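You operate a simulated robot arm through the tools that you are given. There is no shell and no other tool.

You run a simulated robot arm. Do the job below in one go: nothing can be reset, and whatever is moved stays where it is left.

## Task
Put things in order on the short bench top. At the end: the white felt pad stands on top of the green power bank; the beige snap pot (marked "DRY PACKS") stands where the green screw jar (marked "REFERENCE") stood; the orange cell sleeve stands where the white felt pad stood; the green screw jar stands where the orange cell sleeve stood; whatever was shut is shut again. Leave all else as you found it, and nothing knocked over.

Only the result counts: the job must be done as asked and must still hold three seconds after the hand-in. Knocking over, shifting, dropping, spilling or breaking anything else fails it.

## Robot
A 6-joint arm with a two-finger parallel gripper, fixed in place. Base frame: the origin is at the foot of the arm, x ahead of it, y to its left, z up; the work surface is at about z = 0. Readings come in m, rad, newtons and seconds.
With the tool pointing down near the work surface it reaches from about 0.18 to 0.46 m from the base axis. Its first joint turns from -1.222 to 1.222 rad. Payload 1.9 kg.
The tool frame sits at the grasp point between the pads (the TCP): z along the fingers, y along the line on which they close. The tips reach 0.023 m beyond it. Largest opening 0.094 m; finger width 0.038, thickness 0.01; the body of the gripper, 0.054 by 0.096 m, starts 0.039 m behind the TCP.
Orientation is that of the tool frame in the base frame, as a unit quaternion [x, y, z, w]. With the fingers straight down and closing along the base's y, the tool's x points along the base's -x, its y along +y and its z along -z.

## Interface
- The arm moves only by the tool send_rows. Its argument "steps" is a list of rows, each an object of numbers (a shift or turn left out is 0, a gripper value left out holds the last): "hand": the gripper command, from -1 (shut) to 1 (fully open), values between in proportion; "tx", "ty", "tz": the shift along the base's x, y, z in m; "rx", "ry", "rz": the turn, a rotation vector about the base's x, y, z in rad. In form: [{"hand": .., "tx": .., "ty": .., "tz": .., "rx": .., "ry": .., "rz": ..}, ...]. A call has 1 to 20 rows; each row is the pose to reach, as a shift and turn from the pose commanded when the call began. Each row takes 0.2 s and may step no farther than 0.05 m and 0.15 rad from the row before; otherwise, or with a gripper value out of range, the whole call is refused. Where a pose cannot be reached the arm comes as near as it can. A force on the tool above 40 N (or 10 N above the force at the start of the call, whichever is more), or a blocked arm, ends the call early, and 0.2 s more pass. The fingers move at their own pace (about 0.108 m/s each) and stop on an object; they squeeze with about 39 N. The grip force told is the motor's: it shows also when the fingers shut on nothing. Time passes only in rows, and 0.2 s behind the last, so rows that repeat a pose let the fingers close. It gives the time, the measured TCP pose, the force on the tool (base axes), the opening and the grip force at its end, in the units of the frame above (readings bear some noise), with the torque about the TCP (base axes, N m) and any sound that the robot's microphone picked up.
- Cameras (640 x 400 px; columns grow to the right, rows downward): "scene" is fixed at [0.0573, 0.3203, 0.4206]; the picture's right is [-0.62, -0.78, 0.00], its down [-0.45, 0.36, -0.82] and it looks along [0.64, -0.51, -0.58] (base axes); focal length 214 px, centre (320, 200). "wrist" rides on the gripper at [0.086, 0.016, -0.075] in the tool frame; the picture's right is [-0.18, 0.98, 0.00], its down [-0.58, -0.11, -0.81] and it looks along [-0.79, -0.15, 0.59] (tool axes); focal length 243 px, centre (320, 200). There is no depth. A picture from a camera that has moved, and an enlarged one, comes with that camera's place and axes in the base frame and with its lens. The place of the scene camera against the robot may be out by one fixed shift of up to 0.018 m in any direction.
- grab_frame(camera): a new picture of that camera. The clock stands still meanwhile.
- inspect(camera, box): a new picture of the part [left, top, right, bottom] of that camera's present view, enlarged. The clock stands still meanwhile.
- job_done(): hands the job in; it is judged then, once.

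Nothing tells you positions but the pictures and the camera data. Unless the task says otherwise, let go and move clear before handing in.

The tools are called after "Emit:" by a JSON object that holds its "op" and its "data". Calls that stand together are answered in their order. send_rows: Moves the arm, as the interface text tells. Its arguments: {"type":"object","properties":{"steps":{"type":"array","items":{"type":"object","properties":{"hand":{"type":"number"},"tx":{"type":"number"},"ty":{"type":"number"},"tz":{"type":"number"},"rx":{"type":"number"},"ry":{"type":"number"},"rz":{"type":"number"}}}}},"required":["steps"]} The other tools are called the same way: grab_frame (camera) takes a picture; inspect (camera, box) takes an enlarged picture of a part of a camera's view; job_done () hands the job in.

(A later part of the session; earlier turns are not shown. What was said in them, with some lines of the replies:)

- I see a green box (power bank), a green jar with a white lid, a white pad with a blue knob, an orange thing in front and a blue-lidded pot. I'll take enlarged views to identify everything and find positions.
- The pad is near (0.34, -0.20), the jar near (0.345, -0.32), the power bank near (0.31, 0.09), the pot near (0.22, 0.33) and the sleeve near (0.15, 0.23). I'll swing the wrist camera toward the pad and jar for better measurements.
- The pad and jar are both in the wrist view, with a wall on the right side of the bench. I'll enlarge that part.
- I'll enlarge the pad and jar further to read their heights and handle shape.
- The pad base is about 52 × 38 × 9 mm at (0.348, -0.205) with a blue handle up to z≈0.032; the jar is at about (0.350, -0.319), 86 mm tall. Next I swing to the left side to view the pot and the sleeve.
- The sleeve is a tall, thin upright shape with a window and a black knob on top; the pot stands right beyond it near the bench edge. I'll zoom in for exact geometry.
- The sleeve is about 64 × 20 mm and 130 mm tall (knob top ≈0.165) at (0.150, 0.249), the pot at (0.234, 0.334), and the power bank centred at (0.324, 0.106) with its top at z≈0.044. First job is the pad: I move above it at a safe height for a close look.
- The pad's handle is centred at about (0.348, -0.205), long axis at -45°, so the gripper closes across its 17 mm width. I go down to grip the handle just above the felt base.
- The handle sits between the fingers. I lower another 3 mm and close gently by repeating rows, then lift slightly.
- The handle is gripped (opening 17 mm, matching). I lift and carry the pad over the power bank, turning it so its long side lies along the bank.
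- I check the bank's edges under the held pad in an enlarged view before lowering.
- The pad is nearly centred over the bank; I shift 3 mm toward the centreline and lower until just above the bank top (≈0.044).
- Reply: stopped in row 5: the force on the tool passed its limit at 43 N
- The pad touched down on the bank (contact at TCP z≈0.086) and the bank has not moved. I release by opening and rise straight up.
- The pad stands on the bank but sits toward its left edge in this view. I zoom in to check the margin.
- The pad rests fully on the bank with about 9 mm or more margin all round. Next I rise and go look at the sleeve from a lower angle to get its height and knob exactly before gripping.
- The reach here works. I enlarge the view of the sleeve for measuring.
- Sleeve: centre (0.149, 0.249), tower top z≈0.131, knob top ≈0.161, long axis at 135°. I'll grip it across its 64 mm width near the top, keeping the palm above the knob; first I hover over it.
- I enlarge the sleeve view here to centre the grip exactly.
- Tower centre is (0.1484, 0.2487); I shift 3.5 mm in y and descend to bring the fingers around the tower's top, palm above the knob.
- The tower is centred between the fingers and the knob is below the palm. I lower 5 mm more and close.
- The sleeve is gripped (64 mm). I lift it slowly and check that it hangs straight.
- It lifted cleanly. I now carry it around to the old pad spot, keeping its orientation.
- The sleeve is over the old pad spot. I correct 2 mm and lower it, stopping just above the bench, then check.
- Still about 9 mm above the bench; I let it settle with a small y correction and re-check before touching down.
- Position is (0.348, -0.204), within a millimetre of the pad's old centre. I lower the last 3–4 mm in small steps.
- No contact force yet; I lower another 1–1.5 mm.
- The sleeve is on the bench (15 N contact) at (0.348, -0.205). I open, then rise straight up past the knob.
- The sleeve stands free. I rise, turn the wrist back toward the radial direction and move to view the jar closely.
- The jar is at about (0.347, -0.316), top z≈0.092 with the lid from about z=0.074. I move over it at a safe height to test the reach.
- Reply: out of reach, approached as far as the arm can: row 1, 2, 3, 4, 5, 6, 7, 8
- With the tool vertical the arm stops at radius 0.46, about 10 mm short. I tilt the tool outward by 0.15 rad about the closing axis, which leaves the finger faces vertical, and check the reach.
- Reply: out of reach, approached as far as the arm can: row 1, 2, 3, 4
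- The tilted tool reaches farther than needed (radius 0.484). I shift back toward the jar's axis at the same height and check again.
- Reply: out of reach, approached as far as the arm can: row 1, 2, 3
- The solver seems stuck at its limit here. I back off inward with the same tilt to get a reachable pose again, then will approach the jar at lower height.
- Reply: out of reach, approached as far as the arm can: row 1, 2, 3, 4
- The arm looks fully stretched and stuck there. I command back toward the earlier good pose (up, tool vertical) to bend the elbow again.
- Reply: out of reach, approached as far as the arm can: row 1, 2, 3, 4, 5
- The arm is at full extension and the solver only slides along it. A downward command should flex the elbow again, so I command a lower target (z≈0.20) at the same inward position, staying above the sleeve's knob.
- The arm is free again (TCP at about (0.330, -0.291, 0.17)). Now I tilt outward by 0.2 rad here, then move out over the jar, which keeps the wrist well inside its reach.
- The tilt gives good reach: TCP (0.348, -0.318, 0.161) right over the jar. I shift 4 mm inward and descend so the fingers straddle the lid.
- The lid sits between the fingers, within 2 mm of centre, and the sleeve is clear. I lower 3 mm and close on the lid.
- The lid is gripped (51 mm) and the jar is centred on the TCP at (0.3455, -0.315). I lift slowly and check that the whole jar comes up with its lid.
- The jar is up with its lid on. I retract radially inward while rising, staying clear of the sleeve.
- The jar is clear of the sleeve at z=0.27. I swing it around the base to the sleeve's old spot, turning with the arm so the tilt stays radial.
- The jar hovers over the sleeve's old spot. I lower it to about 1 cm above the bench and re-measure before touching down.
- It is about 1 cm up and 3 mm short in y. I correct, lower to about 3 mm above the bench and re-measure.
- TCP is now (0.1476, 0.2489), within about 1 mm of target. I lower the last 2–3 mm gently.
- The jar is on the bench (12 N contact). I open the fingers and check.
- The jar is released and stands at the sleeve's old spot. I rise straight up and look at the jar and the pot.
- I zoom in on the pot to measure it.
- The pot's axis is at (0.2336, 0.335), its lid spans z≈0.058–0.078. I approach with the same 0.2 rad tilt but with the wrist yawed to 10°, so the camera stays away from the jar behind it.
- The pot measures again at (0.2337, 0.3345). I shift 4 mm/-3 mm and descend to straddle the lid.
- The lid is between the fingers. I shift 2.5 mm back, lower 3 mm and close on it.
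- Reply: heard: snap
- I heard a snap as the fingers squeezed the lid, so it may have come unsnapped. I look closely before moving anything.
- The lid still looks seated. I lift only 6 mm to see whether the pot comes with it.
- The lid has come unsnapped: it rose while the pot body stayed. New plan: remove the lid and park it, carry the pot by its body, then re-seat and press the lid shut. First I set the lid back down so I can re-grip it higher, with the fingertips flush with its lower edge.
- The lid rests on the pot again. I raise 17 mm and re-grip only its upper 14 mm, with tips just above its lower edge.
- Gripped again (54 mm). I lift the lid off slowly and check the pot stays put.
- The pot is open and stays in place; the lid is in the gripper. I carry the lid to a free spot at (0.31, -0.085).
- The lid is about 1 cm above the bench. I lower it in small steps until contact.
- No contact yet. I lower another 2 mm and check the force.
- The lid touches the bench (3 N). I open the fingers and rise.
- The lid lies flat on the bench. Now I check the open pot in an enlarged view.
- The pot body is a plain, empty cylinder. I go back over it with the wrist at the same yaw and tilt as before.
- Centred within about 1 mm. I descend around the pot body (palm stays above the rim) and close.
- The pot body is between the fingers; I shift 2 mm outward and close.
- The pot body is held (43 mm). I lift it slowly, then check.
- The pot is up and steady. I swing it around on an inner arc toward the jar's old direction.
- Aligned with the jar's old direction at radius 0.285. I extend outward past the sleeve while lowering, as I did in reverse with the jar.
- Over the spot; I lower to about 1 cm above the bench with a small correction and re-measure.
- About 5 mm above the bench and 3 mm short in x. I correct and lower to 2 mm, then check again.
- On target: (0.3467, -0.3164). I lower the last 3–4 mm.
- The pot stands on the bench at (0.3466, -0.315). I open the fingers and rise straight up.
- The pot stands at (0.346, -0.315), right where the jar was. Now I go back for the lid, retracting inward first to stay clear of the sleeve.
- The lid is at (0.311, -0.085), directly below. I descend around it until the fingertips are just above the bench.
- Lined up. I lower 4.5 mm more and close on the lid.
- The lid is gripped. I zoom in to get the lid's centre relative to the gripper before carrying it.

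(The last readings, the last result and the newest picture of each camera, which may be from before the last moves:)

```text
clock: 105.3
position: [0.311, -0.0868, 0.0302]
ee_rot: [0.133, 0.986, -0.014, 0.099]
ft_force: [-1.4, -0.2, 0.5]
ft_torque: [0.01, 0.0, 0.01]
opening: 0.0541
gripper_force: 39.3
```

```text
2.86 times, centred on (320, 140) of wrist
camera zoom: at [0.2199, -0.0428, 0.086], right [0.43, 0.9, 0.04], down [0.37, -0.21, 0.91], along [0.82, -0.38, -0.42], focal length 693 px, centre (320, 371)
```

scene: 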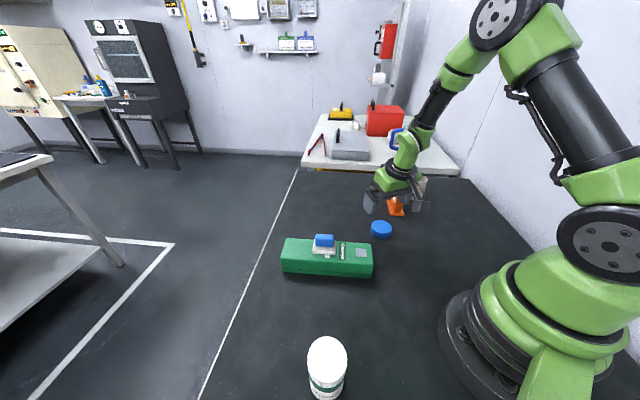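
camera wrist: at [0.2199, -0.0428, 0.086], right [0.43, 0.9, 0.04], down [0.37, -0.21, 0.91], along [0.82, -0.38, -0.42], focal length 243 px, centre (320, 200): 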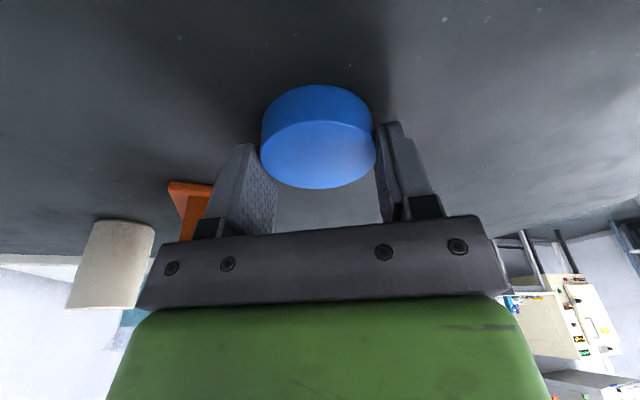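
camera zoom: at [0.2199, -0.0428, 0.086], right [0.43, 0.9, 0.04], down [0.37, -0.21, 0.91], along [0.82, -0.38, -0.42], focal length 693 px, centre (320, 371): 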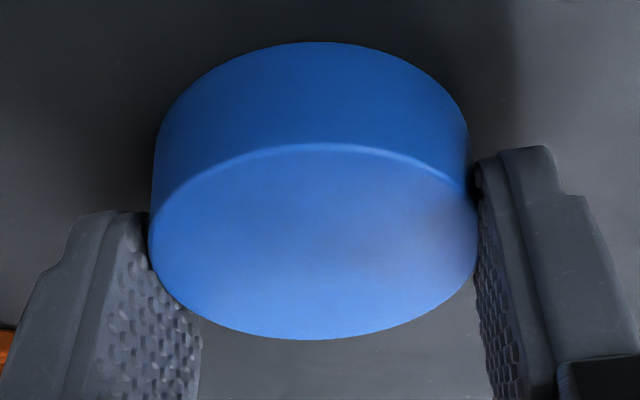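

Lid centre is about 1 mm inboard of the TCP. I carry it back on the same inner route and extend over the pot at z≈0.15.

Emit:
{"op": "send_rows", "data": {"steps": [{"hand": -1, "tz": 0.03}, {"tz": 0.075}, {"tz": 0.12}, {"tz": 0.165}, {"tx": -0.0165, "ty": -0.0264, "tz": 0.165, "rz": -0.0946}, {"tx": -0.035, "ty": -0.0506, "tz": 0.165, "rz": -0.1892}, {"tx": -0.0555, "ty": -0.0722, "tz": 0.165, "rz": -0.2838}, {"tx": -0.0775, "ty": -0.0913, "tz": 0.165, "rz": -0.3784}, {"tx": -0.1008, "ty": -0.1077, "tz": 0.165, "rz": -0.473}, {"tx": -0.0735, "ty": -0.1324, "tz": 0.156, "rz": -0.473}, {"tx": -0.0463, "ty": -0.1571, "tz": 0.147, "rz": -0.473}, {"tx": -0.019, "ty": -0.1817, "tz": 0.138, "rz": -0.473}, {"tx": 0.0083, "ty": -0.2064, "tz": 0.129, "rz": -0.473}, {"tx": 0.0355, "ty": -0.2311, "tz": 0.12, "rz": -0.473}, {"tx": 0.0355, "ty": -0.2311, "tz": 0.12, "rz": -0.473}, {"tx": 0.0355, "ty": -0.2311, "tz": 0.12, "rz": -0.473}]}}

Emit:
{"op": "grab_frame", "data": {"camera": "wrist"}}

Emit:
{"op": "inspect", "data": {"camera": "scene", "box": [350, 100, 490, 220]}}

```text
clock: 108.7
position: [0.3491, -0.319, 0.1477]
ee_rot: [0.36, 0.928, -0.036, 0.093]
ft_force: [-0.6, -0.3, -0.9]
ft_torque: [-0.04, 0.05, 0.01]
opening: 0.054
gripper_force: 39.3
```

```text
taken
camera wrist: at [0.2868, -0.2381, 0.204], right [0.8, 0.6, 0.04], down [0.23, -0.36, 0.91], along [0.56, -0.71, -0.42], focal length 243 px, centre (320, 200)
```

wrist: 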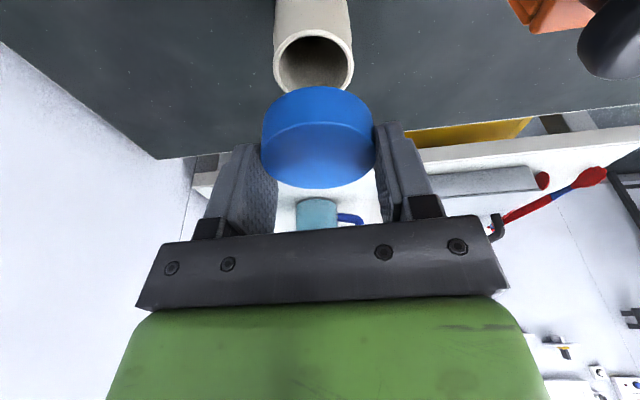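

```text
3.33 times, centred on (420, 160) of scene
camera zoom: at [0.0573, 0.3203, 0.4206], right [-0.62, -0.78, 0.0], down [-0.45, 0.36, -0.82], along [0.64, -0.51, -0.58], focal length 715 px, centre (-13, 333)
```

zoom: 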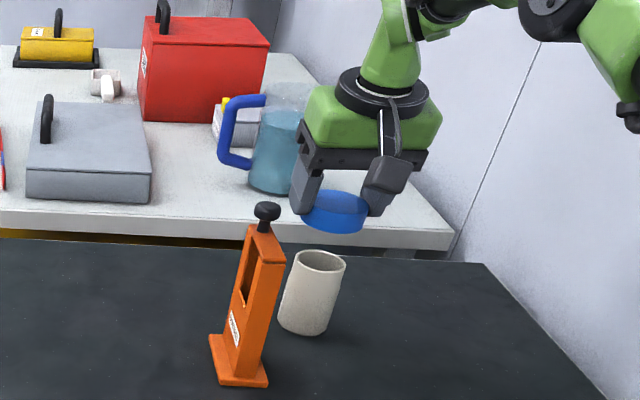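

I zoom in to compare the pot rim with the lid's position.

Emit:
{"op": "inspect", "data": {"camera": "wrist", "box": [240, 0, 400, 120]}}

```text
3.33 times, centred on (320, 60) of wrist
camera zoom: at [0.2868, -0.2381, 0.204], right [0.8, 0.6, 0.04], down [0.23, -0.36, 0.91], along [0.56, -0.71, -0.42], focal length 809 px, centre (320, 667)
```

zoom: 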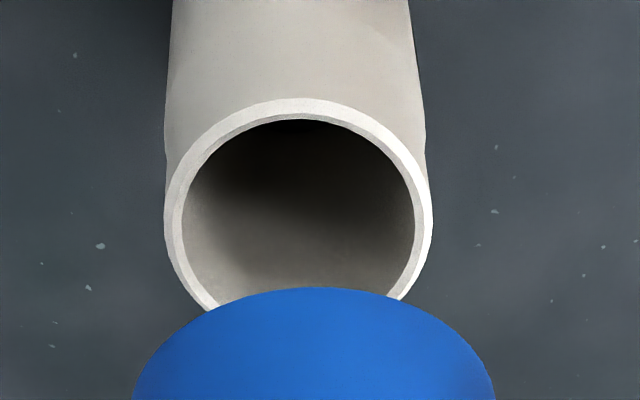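

I shift 2.5 mm and lower until the lid is a few millimetres above the rim, then check alignment.

Emit:
{"op": "send_rows", "data": {"steps": [{"hand": -1, "tx": -0.0018, "ty": 0.0017, "tz": -0.015}, {"tx": -0.0018, "ty": 0.0017, "tz": -0.028}, {"tx": -0.0018, "ty": 0.0017, "tz": -0.038}, {"tx": -0.0018, "ty": 0.0017, "tz": -0.038}, {"tx": -0.0018, "ty": 0.0017, "tz": -0.038}]}}

Emit:
{"op": "inspect", "data": {"camera": "wrist", "box": [220, 0, 420, 200]}}

Emit:
{"op": "inspect", "data": {"camera": "scene", "box": [390, 140, 450, 210]}}

```text
clock: 109.9
position: [0.3459, -0.3161, 0.1106]
ee_rot: [0.36, 0.928, -0.036, 0.094]
ft_force: [-0.6, 0.0, -0.2]
ft_torque: [-0.01, -0.02, 0.0]
opening: 0.0541
gripper_force: 38.8
```

```text
2.00 times, centred on (320, 100) of wrist
camera zoom: at [0.2841, -0.2355, 0.1658], right [0.8, 0.6, 0.04], down [0.23, -0.36, 0.91], along [0.56, -0.71, -0.42], focal length 485 px, centre (320, 400)
```

zoom: 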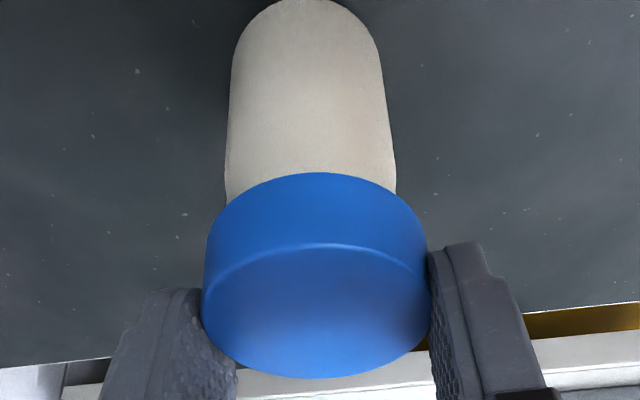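

```text
5.71 times, centred on (420, 175) of scene
camera zoom: at [0.0573, 0.3203, 0.4206], right [-0.62, -0.78, 0.0], down [-0.45, 0.36, -0.82], along [0.64, -0.51, -0.58], focal length 1226 px, centre (-251, 343)
```

zoom: 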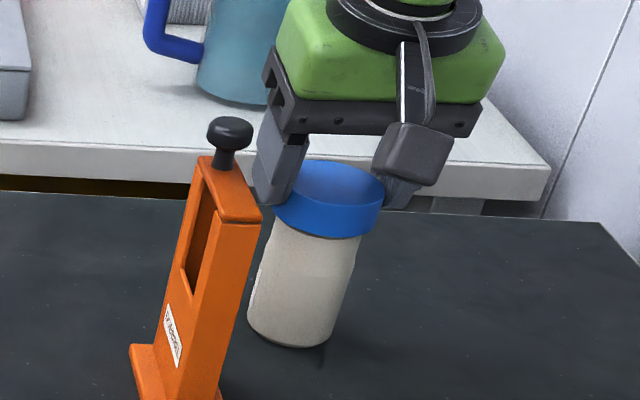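

The lid is about 1.7 mm inboard of the pot's axis. I shift outward by that and lower gently, watching for contact at the rim.

Emit:
{"op": "send_rows", "data": {"steps": [{"hand": -1, "tx": 0.0013, "ty": -0.0012, "tz": 0.0}, {"tx": 0.0013, "ty": -0.0012, "tz": -0.002}, {"tx": 0.0013, "ty": -0.0012, "tz": -0.004}, {"tx": 0.0013, "ty": -0.0012, "tz": -0.006}, {"tx": 0.0013, "ty": -0.0012, "tz": -0.008}, {"tx": 0.0013, "ty": -0.0012, "tz": -0.008}]}}

Emit:
{"op": "inspect", "data": {"camera": "wrist", "box": [220, 0, 420, 200]}}

Emit:
{"op": "inspect", "data": {"camera": "scene", "box": [390, 140, 450, 210]}}

```text
clock: 111.3
position: [0.3474, -0.3168, 0.1025]
ee_rot: [0.36, 0.928, -0.036, 0.093]
ft_force: [-0.1, -0.8, 0.2]
ft_torque: [-0.04, 0.02, 0.03]
opening: 0.0537
gripper_force: 38.7
```

```text
2.00 times, centred on (320, 100) of wrist
camera zoom: at [0.2845, -0.2362, 0.1589], right [0.8, 0.6, 0.04], down [0.23, -0.36, 0.91], along [0.56, -0.71, -0.42], focal length 485 px, centre (320, 400)
```

zoom: 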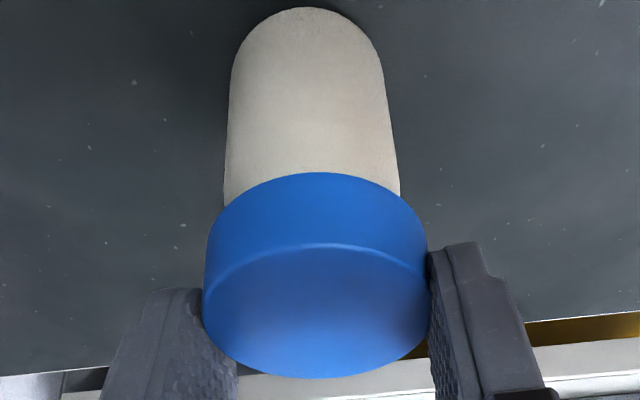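

```text
5.71 times, centred on (420, 175) of scene
camera zoom: at [0.0573, 0.3203, 0.4206], right [-0.62, -0.78, 0.0], down [-0.45, 0.36, -0.82], along [0.64, -0.51, -0.58], focal length 1226 px, centre (-251, 343)
```

zoom: 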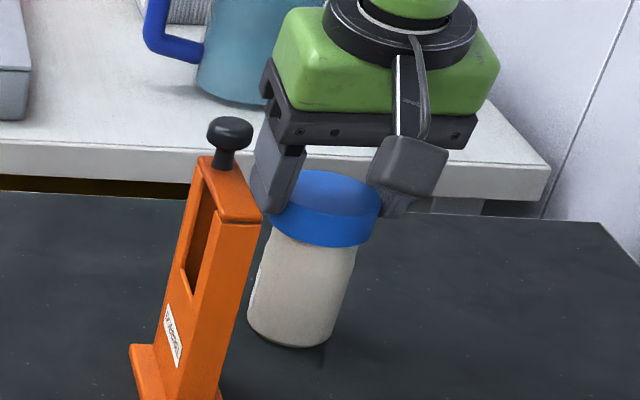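

The lid's lower edge is already past the rim with no force, so it is sliding over. I continue down in small steps.

Emit:
{"op": "send_rows", "data": {"steps": [{"hand": -1, "tz": -0.002}, {"tz": -0.004}, {"tz": -0.006}, {"tz": -0.008}, {"tz": -0.008}]}}

Emit:
{"op": "inspect", "data": {"camera": "wrist", "box": [220, 0, 420, 200]}}

```text
clock: 112.5
position: [0.3476, -0.3155, 0.095]
ee_rot: [0.36, 0.928, -0.036, 0.092]
ft_force: [-0.1, -0.2, 0.3]
ft_torque: [0.01, 0.02, 0.03]
opening: 0.0537
gripper_force: 39.1
```

```text
2.00 times, centred on (320, 100) of wrist
camera zoom: at [0.2845, -0.2355, 0.1519], right [0.8, 0.6, 0.04], down [0.23, -0.36, 0.91], along [0.56, -0.71, -0.42], focal length 485 px, centre (320, 400)
```

zoom: 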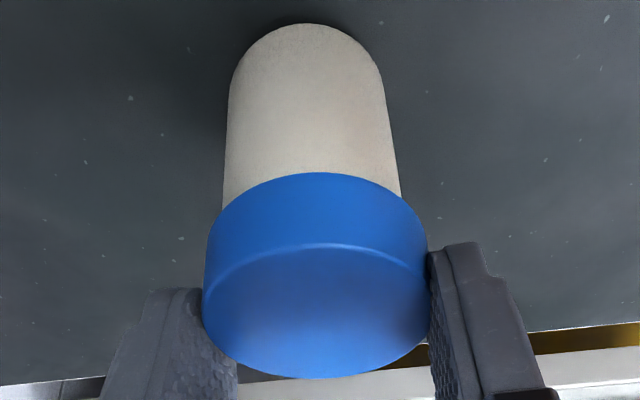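

Still sliding freely. I lower further toward the seated height (TCP ≈0.087).

Emit:
{"op": "send_rows", "data": {"steps": [{"hand": -1, "tz": -0.002}, {"tz": -0.004}, {"tz": -0.006}, {"tz": -0.007}, {"tz": -0.007}]}}

Emit:
{"op": "inspect", "data": {"camera": "wrist", "box": [220, 0, 420, 200]}}

```text
clock: 113.7
position: [0.3452, -0.3163, 0.0881]
ee_rot: [0.359, 0.928, -0.036, 0.093]
ft_force: [0.1, -0.2, -0.8]
ft_torque: [0.01, -0.02, 0.01]
opening: 0.0535
gripper_force: 38.7
```

```text
2.00 times, centred on (320, 100) of wrist
camera zoom: at [0.2845, -0.2356, 0.1443], right [0.8, 0.6, 0.04], down [0.23, -0.36, 0.91], along [0.56, -0.71, -0.42], focal length 485 px, centre (320, 400)
```

zoom: 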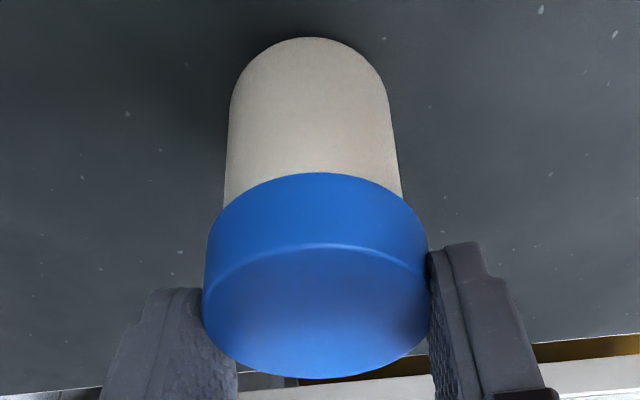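

Nearly seated. I press on in 1 mm steps to feel the seat and listen for the snap.

Emit:
{"op": "send_rows", "data": {"steps": [{"hand": -1, "tz": -0.0007}, {"tz": -0.0014}, {"tz": -0.002}, {"tz": -0.002}]}}

```text
clock: 114.7
position: [0.3474, -0.3164, 0.0879]
ee_rot: [0.359, 0.928, -0.036, 0.095]
ft_force: [-0.3, 3.5, 24.4]
ft_torque: [-0.03, 0.46, -0.04]
opening: 0.054
gripper_force: 39.0
heard: snap
```

I heard a snap under 24 N of pressing: the lid should be shut again. I open the fingers, rise, and check.

Emit:
{"op": "send_rows", "data": {"steps": [{"hand": 0.25}, {"hand": 0.5}, {"hand": 0.8}, {"hand": 0.8}]}}

Emit:
{"op": "inspect", "data": {"camera": "wrist", "box": [220, 0, 420, 200]}}

Emit:
{"op": "inspect", "data": {"camera": "scene", "box": [390, 140, 450, 210]}}

```text
clock: 115.7
position: [0.3468, -0.3166, 0.0861]
ee_rot: [0.359, 0.928, -0.036, 0.094]
ft_force: [0.4, 0.3, -0.4]
ft_torque: [0.0, 0.01, 0.01]
opening: 0.0844
gripper_force: 0.0
```

```text
2.00 times, centred on (320, 100) of wrist
camera zoom: at [0.2842, -0.2353, 0.1428], right [0.8, 0.6, 0.04], down [0.23, -0.36, 0.91], along [0.56, -0.71, -0.42], focal length 485 px, centre (320, 400)
```

zoom: 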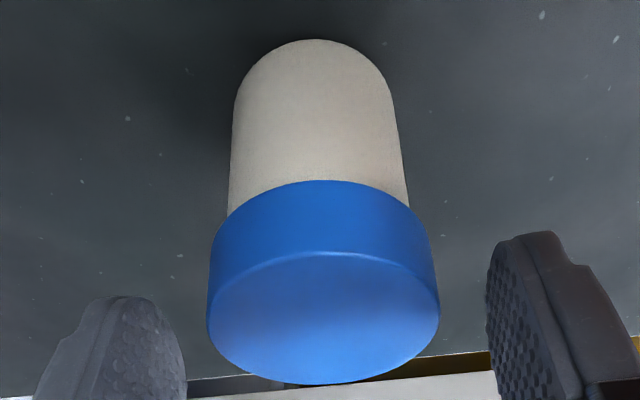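

```text
5.71 times, centred on (420, 175) of scene
camera zoom: at [0.0573, 0.3203, 0.4206], right [-0.62, -0.78, 0.0], down [-0.45, 0.36, -0.82], along [0.64, -0.51, -0.58], focal length 1226 px, centre (-251, 343)
```

zoom: 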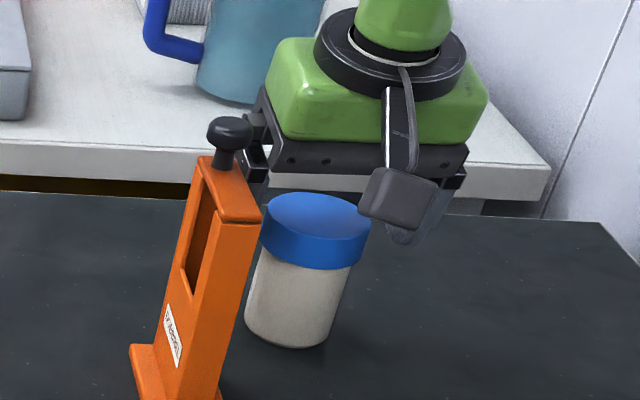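

The lid looks fully seated and level. I rise straight up and measure the pot's final position.

Emit:
{"op": "send_rows", "data": {"steps": [{"hand": 0.9, "tz": 0.01}, {"hand": 1, "tz": 0.03}, {"tz": 0.055}, {"tz": 0.075}, {"tz": 0.075}, {"tz": 0.075}]}}

Emit:
{"op": "grab_frame", "data": {"camera": "wrist"}}

Emit:
{"op": "inspect", "data": {"camera": "wrist", "box": [240, 0, 400, 120]}}

```text
clock: 117.1
position: [0.347, -0.3158, 0.1639]
ee_rot: [0.359, 0.928, -0.036, 0.093]
ft_force: [0.9, 0.0, -0.6]
ft_torque: [0.0, 0.03, -0.01]
opening: 0.0941
gripper_force: 0.1
```

```text
taken
camera wrist: at [0.2844, -0.2361, 0.219], right [0.8, 0.6, 0.04], down [0.23, -0.36, 0.91], along [0.56, -0.71, -0.42], focal length 243 px, centre (320, 200)
```

wrist: 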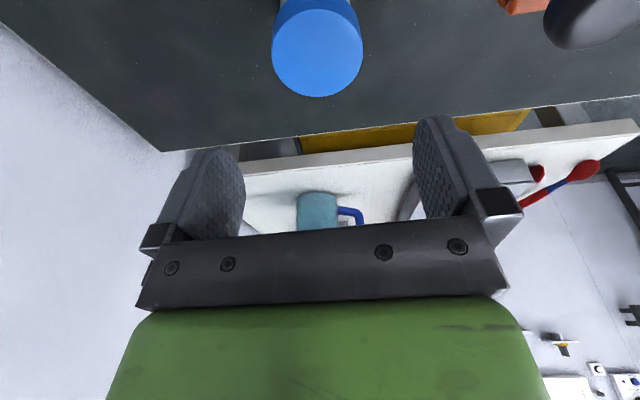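

```text
3.33 times, centred on (320, 60) of wrist
camera zoom: at [0.2844, -0.2361, 0.219], right [0.8, 0.6, 0.04], down [0.23, -0.36, 0.91], along [0.56, -0.71, -0.42], focal length 809 px, centre (320, 667)
```

zoom: 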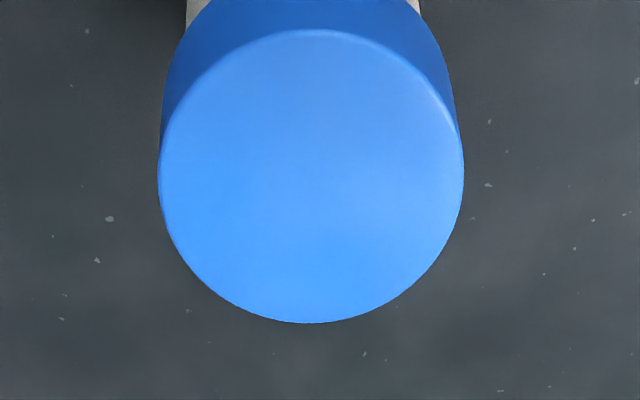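

The pot now stands at (0.348, -0.313), 2–3 mm from the jar's old centre, with the lid top back at its original height. To be sure the lid is shut, I'll press on it from above with closed fingertips.

Emit:
{"op": "send_rows", "data": {"steps": [{"hand": -1}, {"hand": -1, "tx": 0.0053, "ty": -0.0025}, {"hand": -1, "tx": 0.0053, "ty": -0.0025}, {"hand": -1, "tx": 0.0053, "ty": -0.0025}, {"tx": 0.0053, "ty": -0.0025, "tz": -0.02}, {"tx": 0.0053, "ty": -0.0025, "tz": -0.04}, {"tx": 0.0053, "ty": -0.0025, "tz": -0.05}, {"tx": 0.0053, "ty": -0.0025, "tz": -0.05}, {"tx": 0.0053, "ty": -0.0025, "tz": -0.05}]}}

Emit:
{"op": "grab_frame", "data": {"camera": "wrist"}}

Emit:
{"op": "inspect", "data": {"camera": "scene", "box": [390, 130, 450, 210]}}

```text
clock: 119.1
position: [0.3519, -0.3171, 0.1096]
ee_rot: [0.36, 0.928, -0.037, 0.093]
ft_force: [-0.6, -0.1, -0.4]
ft_torque: [-0.03, 0.04, -0.02]
opening: 0.0
gripper_force: 38.9
```

```text
taken
camera wrist: at [0.2905, -0.2365, 0.1669], right [0.8, 0.6, 0.04], down [0.23, -0.36, 0.91], along [0.56, -0.71, -0.42], focal length 243 px, centre (320, 200)
```

wrist: 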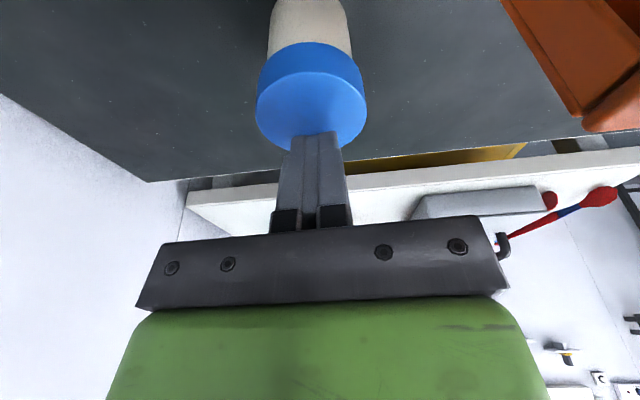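

```text
5.00 times, centred on (420, 170) of scene
camera zoom: at [0.0573, 0.3203, 0.4206], right [-0.62, -0.78, 0.0], down [-0.45, 0.36, -0.82], along [0.64, -0.51, -0.58], focal length 1072 px, centre (-180, 350)
```

zoom: 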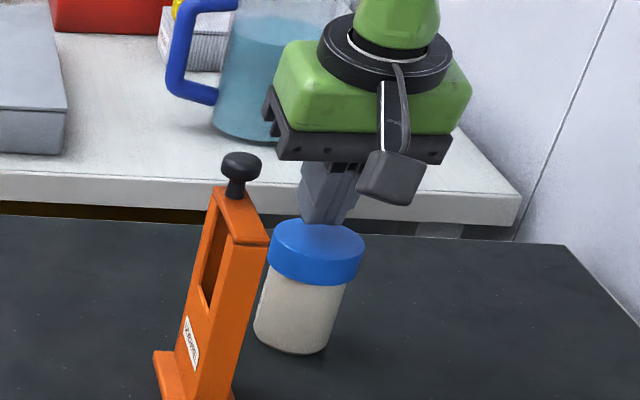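

The closed fingertips are about 6 mm over the lid's middle. I press down in small steps, watching force and listening.

Emit:
{"op": "send_rows", "data": {"steps": [{"hand": -1, "tz": -0.002}, {"tz": -0.004}, {"tz": -0.005}, {"tz": -0.0055}, {"tz": -0.0055}]}}

```text
clock: 120.3
position: [0.3519, -0.3187, 0.1059]
ee_rot: [0.36, 0.928, -0.037, 0.093]
ft_force: [-0.2, -0.1, 0.2]
ft_torque: [0.01, -0.01, 0.01]
opening: 0.0001
gripper_force: 39.1
```

Emit:
{"op": "send_rows", "data": {"steps": [{"hand": -1, "tz": -0.0007}, {"tz": -0.0014}, {"tz": -0.002}, {"tz": -0.002}]}}

```text
clock: 121.3
position: [0.3518, -0.3187, 0.1037]
ee_rot: [0.36, 0.928, -0.036, 0.094]
ft_force: [1.3, 0.7, 5.6]
ft_torque: [0.1, 0.03, -0.01]
opening: 0.0003
gripper_force: 38.7
```

Contact (5.6 N). I press a little more, to about 25 N.

Emit:
{"op": "send_rows", "data": {"steps": [{"hand": -1, "tz": -0.0006}, {"tz": -0.0012}, {"tz": -0.0012}]}}

```text
clock: 122.1
position: [0.3535, -0.3181, 0.1043]
ee_rot: [0.359, 0.928, -0.037, 0.094]
ft_force: [-4.1, 6.0, 31.7]
ft_torque: [0.47, 0.46, 0.0]
opening: 0.0002
gripper_force: 39.1
```

Pressing with 32 N gave no new snap, so the lid was already shut. I lift off straight up and look at the result.

Emit:
{"op": "send_rows", "data": {"steps": [{"hand": -1, "tz": 0.002}, {"tz": 0.01}, {"tz": 0.03}, {"tz": 0.05}, {"tz": 0.06}, {"tz": 0.06}]}}

Emit:
{"op": "grab_frame", "data": {"camera": "wrist"}}

Emit:
{"op": "inspect", "data": {"camera": "wrist", "box": [240, 0, 400, 120]}}

```text
clock: 123.5
position: [0.3522, -0.3191, 0.1626]
ee_rot: [0.359, 0.928, -0.037, 0.093]
ft_force: [-0.4, -0.4, 0.0]
ft_torque: [-0.02, 0.03, -0.04]
opening: 0.0
gripper_force: 38.4
```

```text
taken
camera wrist: at [0.2889, -0.2386, 0.2179], right [0.8, 0.6, 0.04], down [0.23, -0.36, 0.91], along [0.56, -0.71, -0.42], focal length 243 px, centre (320, 200)
```

wrist: 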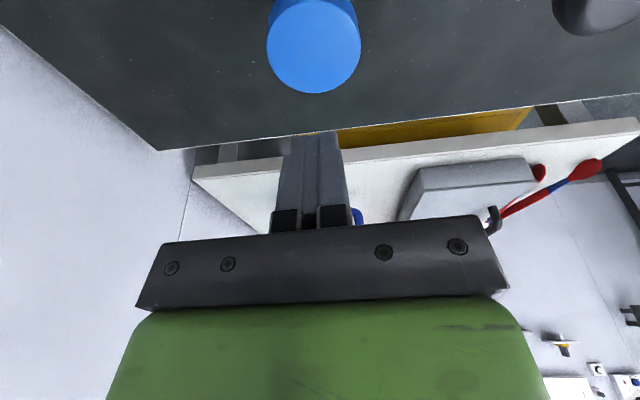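

```text
3.33 times, centred on (320, 60) of wrist
camera zoom: at [0.2889, -0.2386, 0.2179], right [0.8, 0.6, 0.04], down [0.23, -0.36, 0.91], along [0.56, -0.71, -0.42], focal length 809 px, centre (320, 667)
```

zoom: 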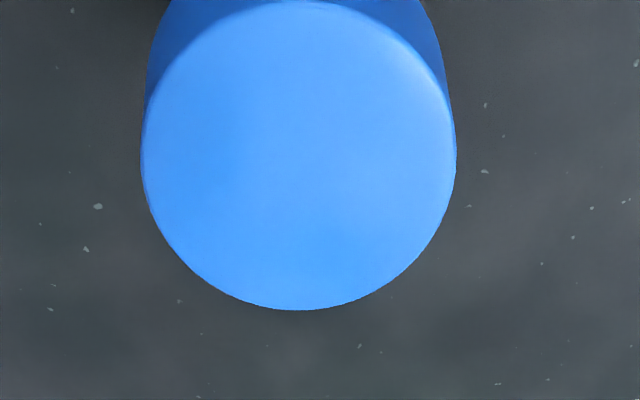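

The pot stands at (0.3476, -0.3136) with the lid on. I retract inward past the sleeve and rise, then check everything.

Emit:
{"op": "send_rows", "data": {"steps": [{"hand": -1, "tx": -0.028, "ty": 0.0256, "tz": 0.02}, {"tx": -0.056, "ty": 0.0512, "tz": 0.04}, {"tx": -0.084, "ty": 0.0768, "tz": 0.06}, {"tx": -0.112, "ty": 0.1025, "tz": 0.08}, {"tx": -0.14, "ty": 0.128, "tz": 0.1}, {"tx": -0.14, "ty": 0.128, "tz": 0.12, "hand": 0.0}, {"tx": -0.14, "ty": 0.128, "tz": 0.12}]}}

Emit:
{"op": "grab_frame", "data": {"camera": "scene"}}

Emit:
{"op": "grab_frame", "data": {"camera": "wrist"}}

Emit:
{"op": "inspect", "data": {"camera": "scene", "box": [260, 300, 400, 400]}}

```text
clock: 125.1
position: [0.2134, -0.1942, 0.2811]
ee_rot: [0.359, 0.928, -0.036, 0.093]
ft_force: [1.1, -0.4, -0.1]
ft_torque: [0.01, 0.01, -0.02]
opening: 0.0471
gripper_force: 0.0
```

```text
taken
```

scene: 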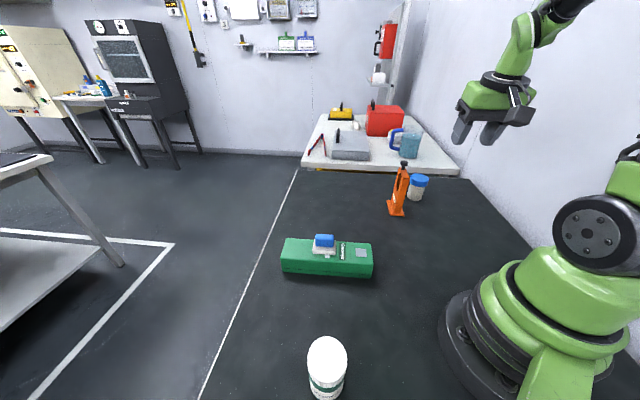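

```text
taken
camera wrist: at [0.1503, -0.1123, 0.3376], right [0.8, 0.6, 0.04], down [0.23, -0.36, 0.91], along [0.56, -0.71, -0.42], focal length 243 px, centre (320, 200)
```

wrist: 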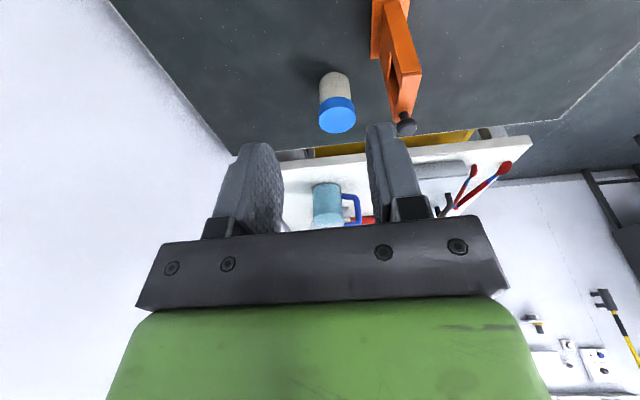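

```text
4.00 times, centred on (330, 350) of scene
camera zoom: at [0.0572, 0.3203, 0.4206], right [-0.62, -0.78, 0.0], down [-0.45, 0.36, -0.82], along [0.64, -0.51, -0.58], focal length 858 px, centre (280, -400)
```

zoom: 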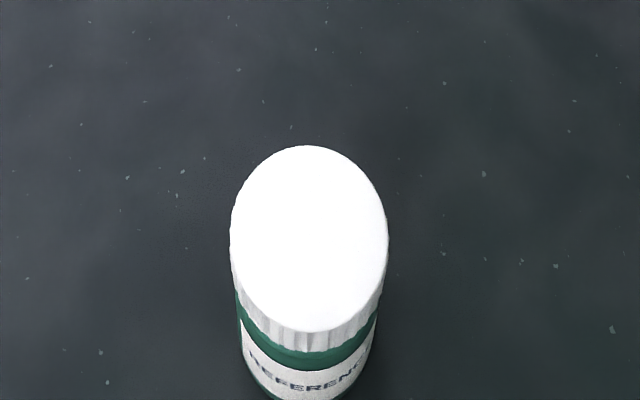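

Everything stands. I check the sleeve/pot corner and the bank with the pad in enlarged views.

Emit:
{"op": "inspect", "data": {"camera": "scene", "box": [370, 150, 450, 225]}}

Emit:
{"op": "inspect", "data": {"camera": "wrist", "box": [290, 0, 440, 150]}}

Emit:
{"op": "inspect", "data": {"camera": "scene", "box": [260, 220, 400, 300]}}

```text
5.33 times, centred on (410, 188) of scene
camera zoom: at [0.0572, 0.3203, 0.4206], right [-0.62, -0.78, 0.0], down [-0.45, 0.36, -0.82], along [0.64, -0.51, -0.58], focal length 1144 px, centre (-160, 267)
```

zoom: 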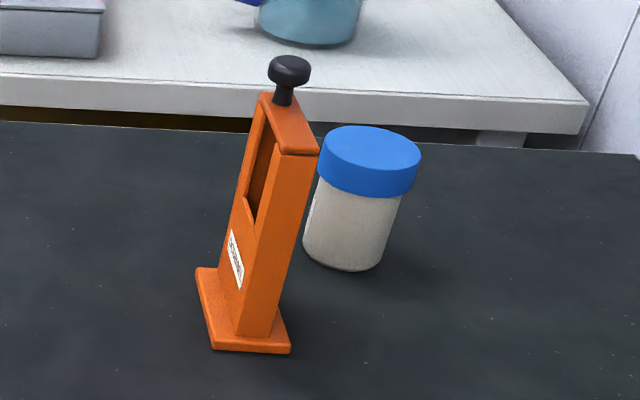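

```text
2.67 times, centred on (365, 75) of wrist
camera zoom: at [0.1503, -0.1123, 0.3376], right [0.8, 0.6, 0.04], down [0.23, -0.36, 0.91], along [0.56, -0.71, -0.42], focal length 647 px, centre (200, 533)
```

zoom: 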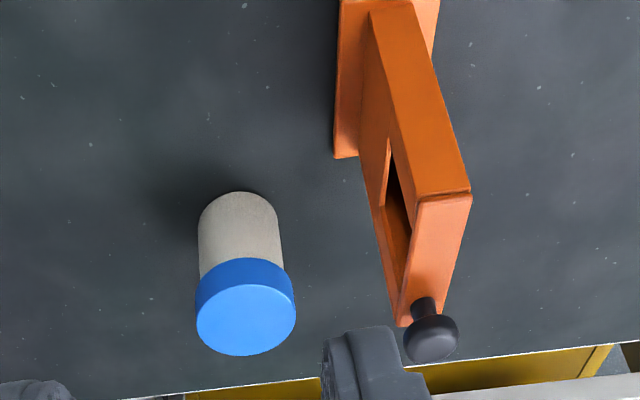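

```text
4.57 times, centred on (330, 260) of scene
camera zoom: at [0.0572, 0.3203, 0.4206], right [-0.62, -0.78, 0.0], down [-0.45, 0.36, -0.82], along [0.64, -0.51, -0.58], focal length 980 px, centre (274, -74)
```

zoom: 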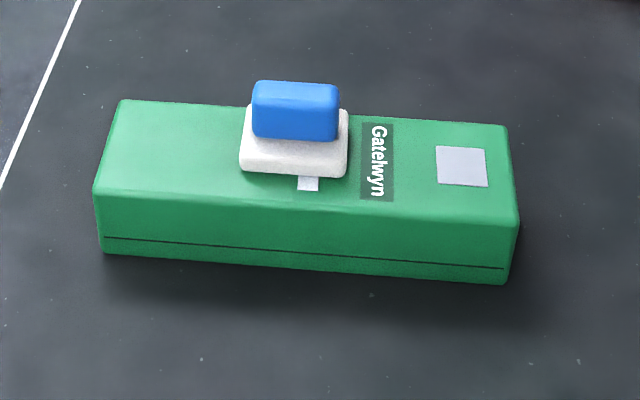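

Pot and sleeve bases match the old jar and pad places in the fixed camera. The pad sits squarely on the bank and the bank has not moved. The screw jar stands at the sleeve's old spot, the pot's lid is shut, and the arm is clear, so I hand in.

Emit:
{"op": "job_done", "data": {}}

```text
The job is handed in.
```

The job is handed in, and the last pictures showed everything in place and upright. I saw no verdict from the hand-in itself.

| Item | Where it is now | How close |
|---|---|---|
| White felt pad | On top of the green power bank | Fully supported, about 9 mm or more from the nearest long edge |
| Orange cell sleeve | Where the pad stood | About 1 mm off |
| Green screw jar | Where the sleeve stood | About 1 mm off by the wrist camera, up to about 4 mm by the scene camera |
| Beige snap pot | Where the jar stood | About 2–3 mm off |

- **Pot lid:** it unsnapped when I gripped it. I took the lid off, moved the open pot by its body, then put the lid back and pressed until I heard it snap. Pressing again with about 32 N gave no second snap, so I take it as shut.
- **Power bank:** the force on the tool passed its limit, at 43 N, when the pad touched down. In the scene camera the bank did not move.
- **Sleeve and jar:** the sleeve kept its original orientation. The jar's screw lid stayed on throughout.

The arm had let go of everything and was clear of the items before the hand-in.
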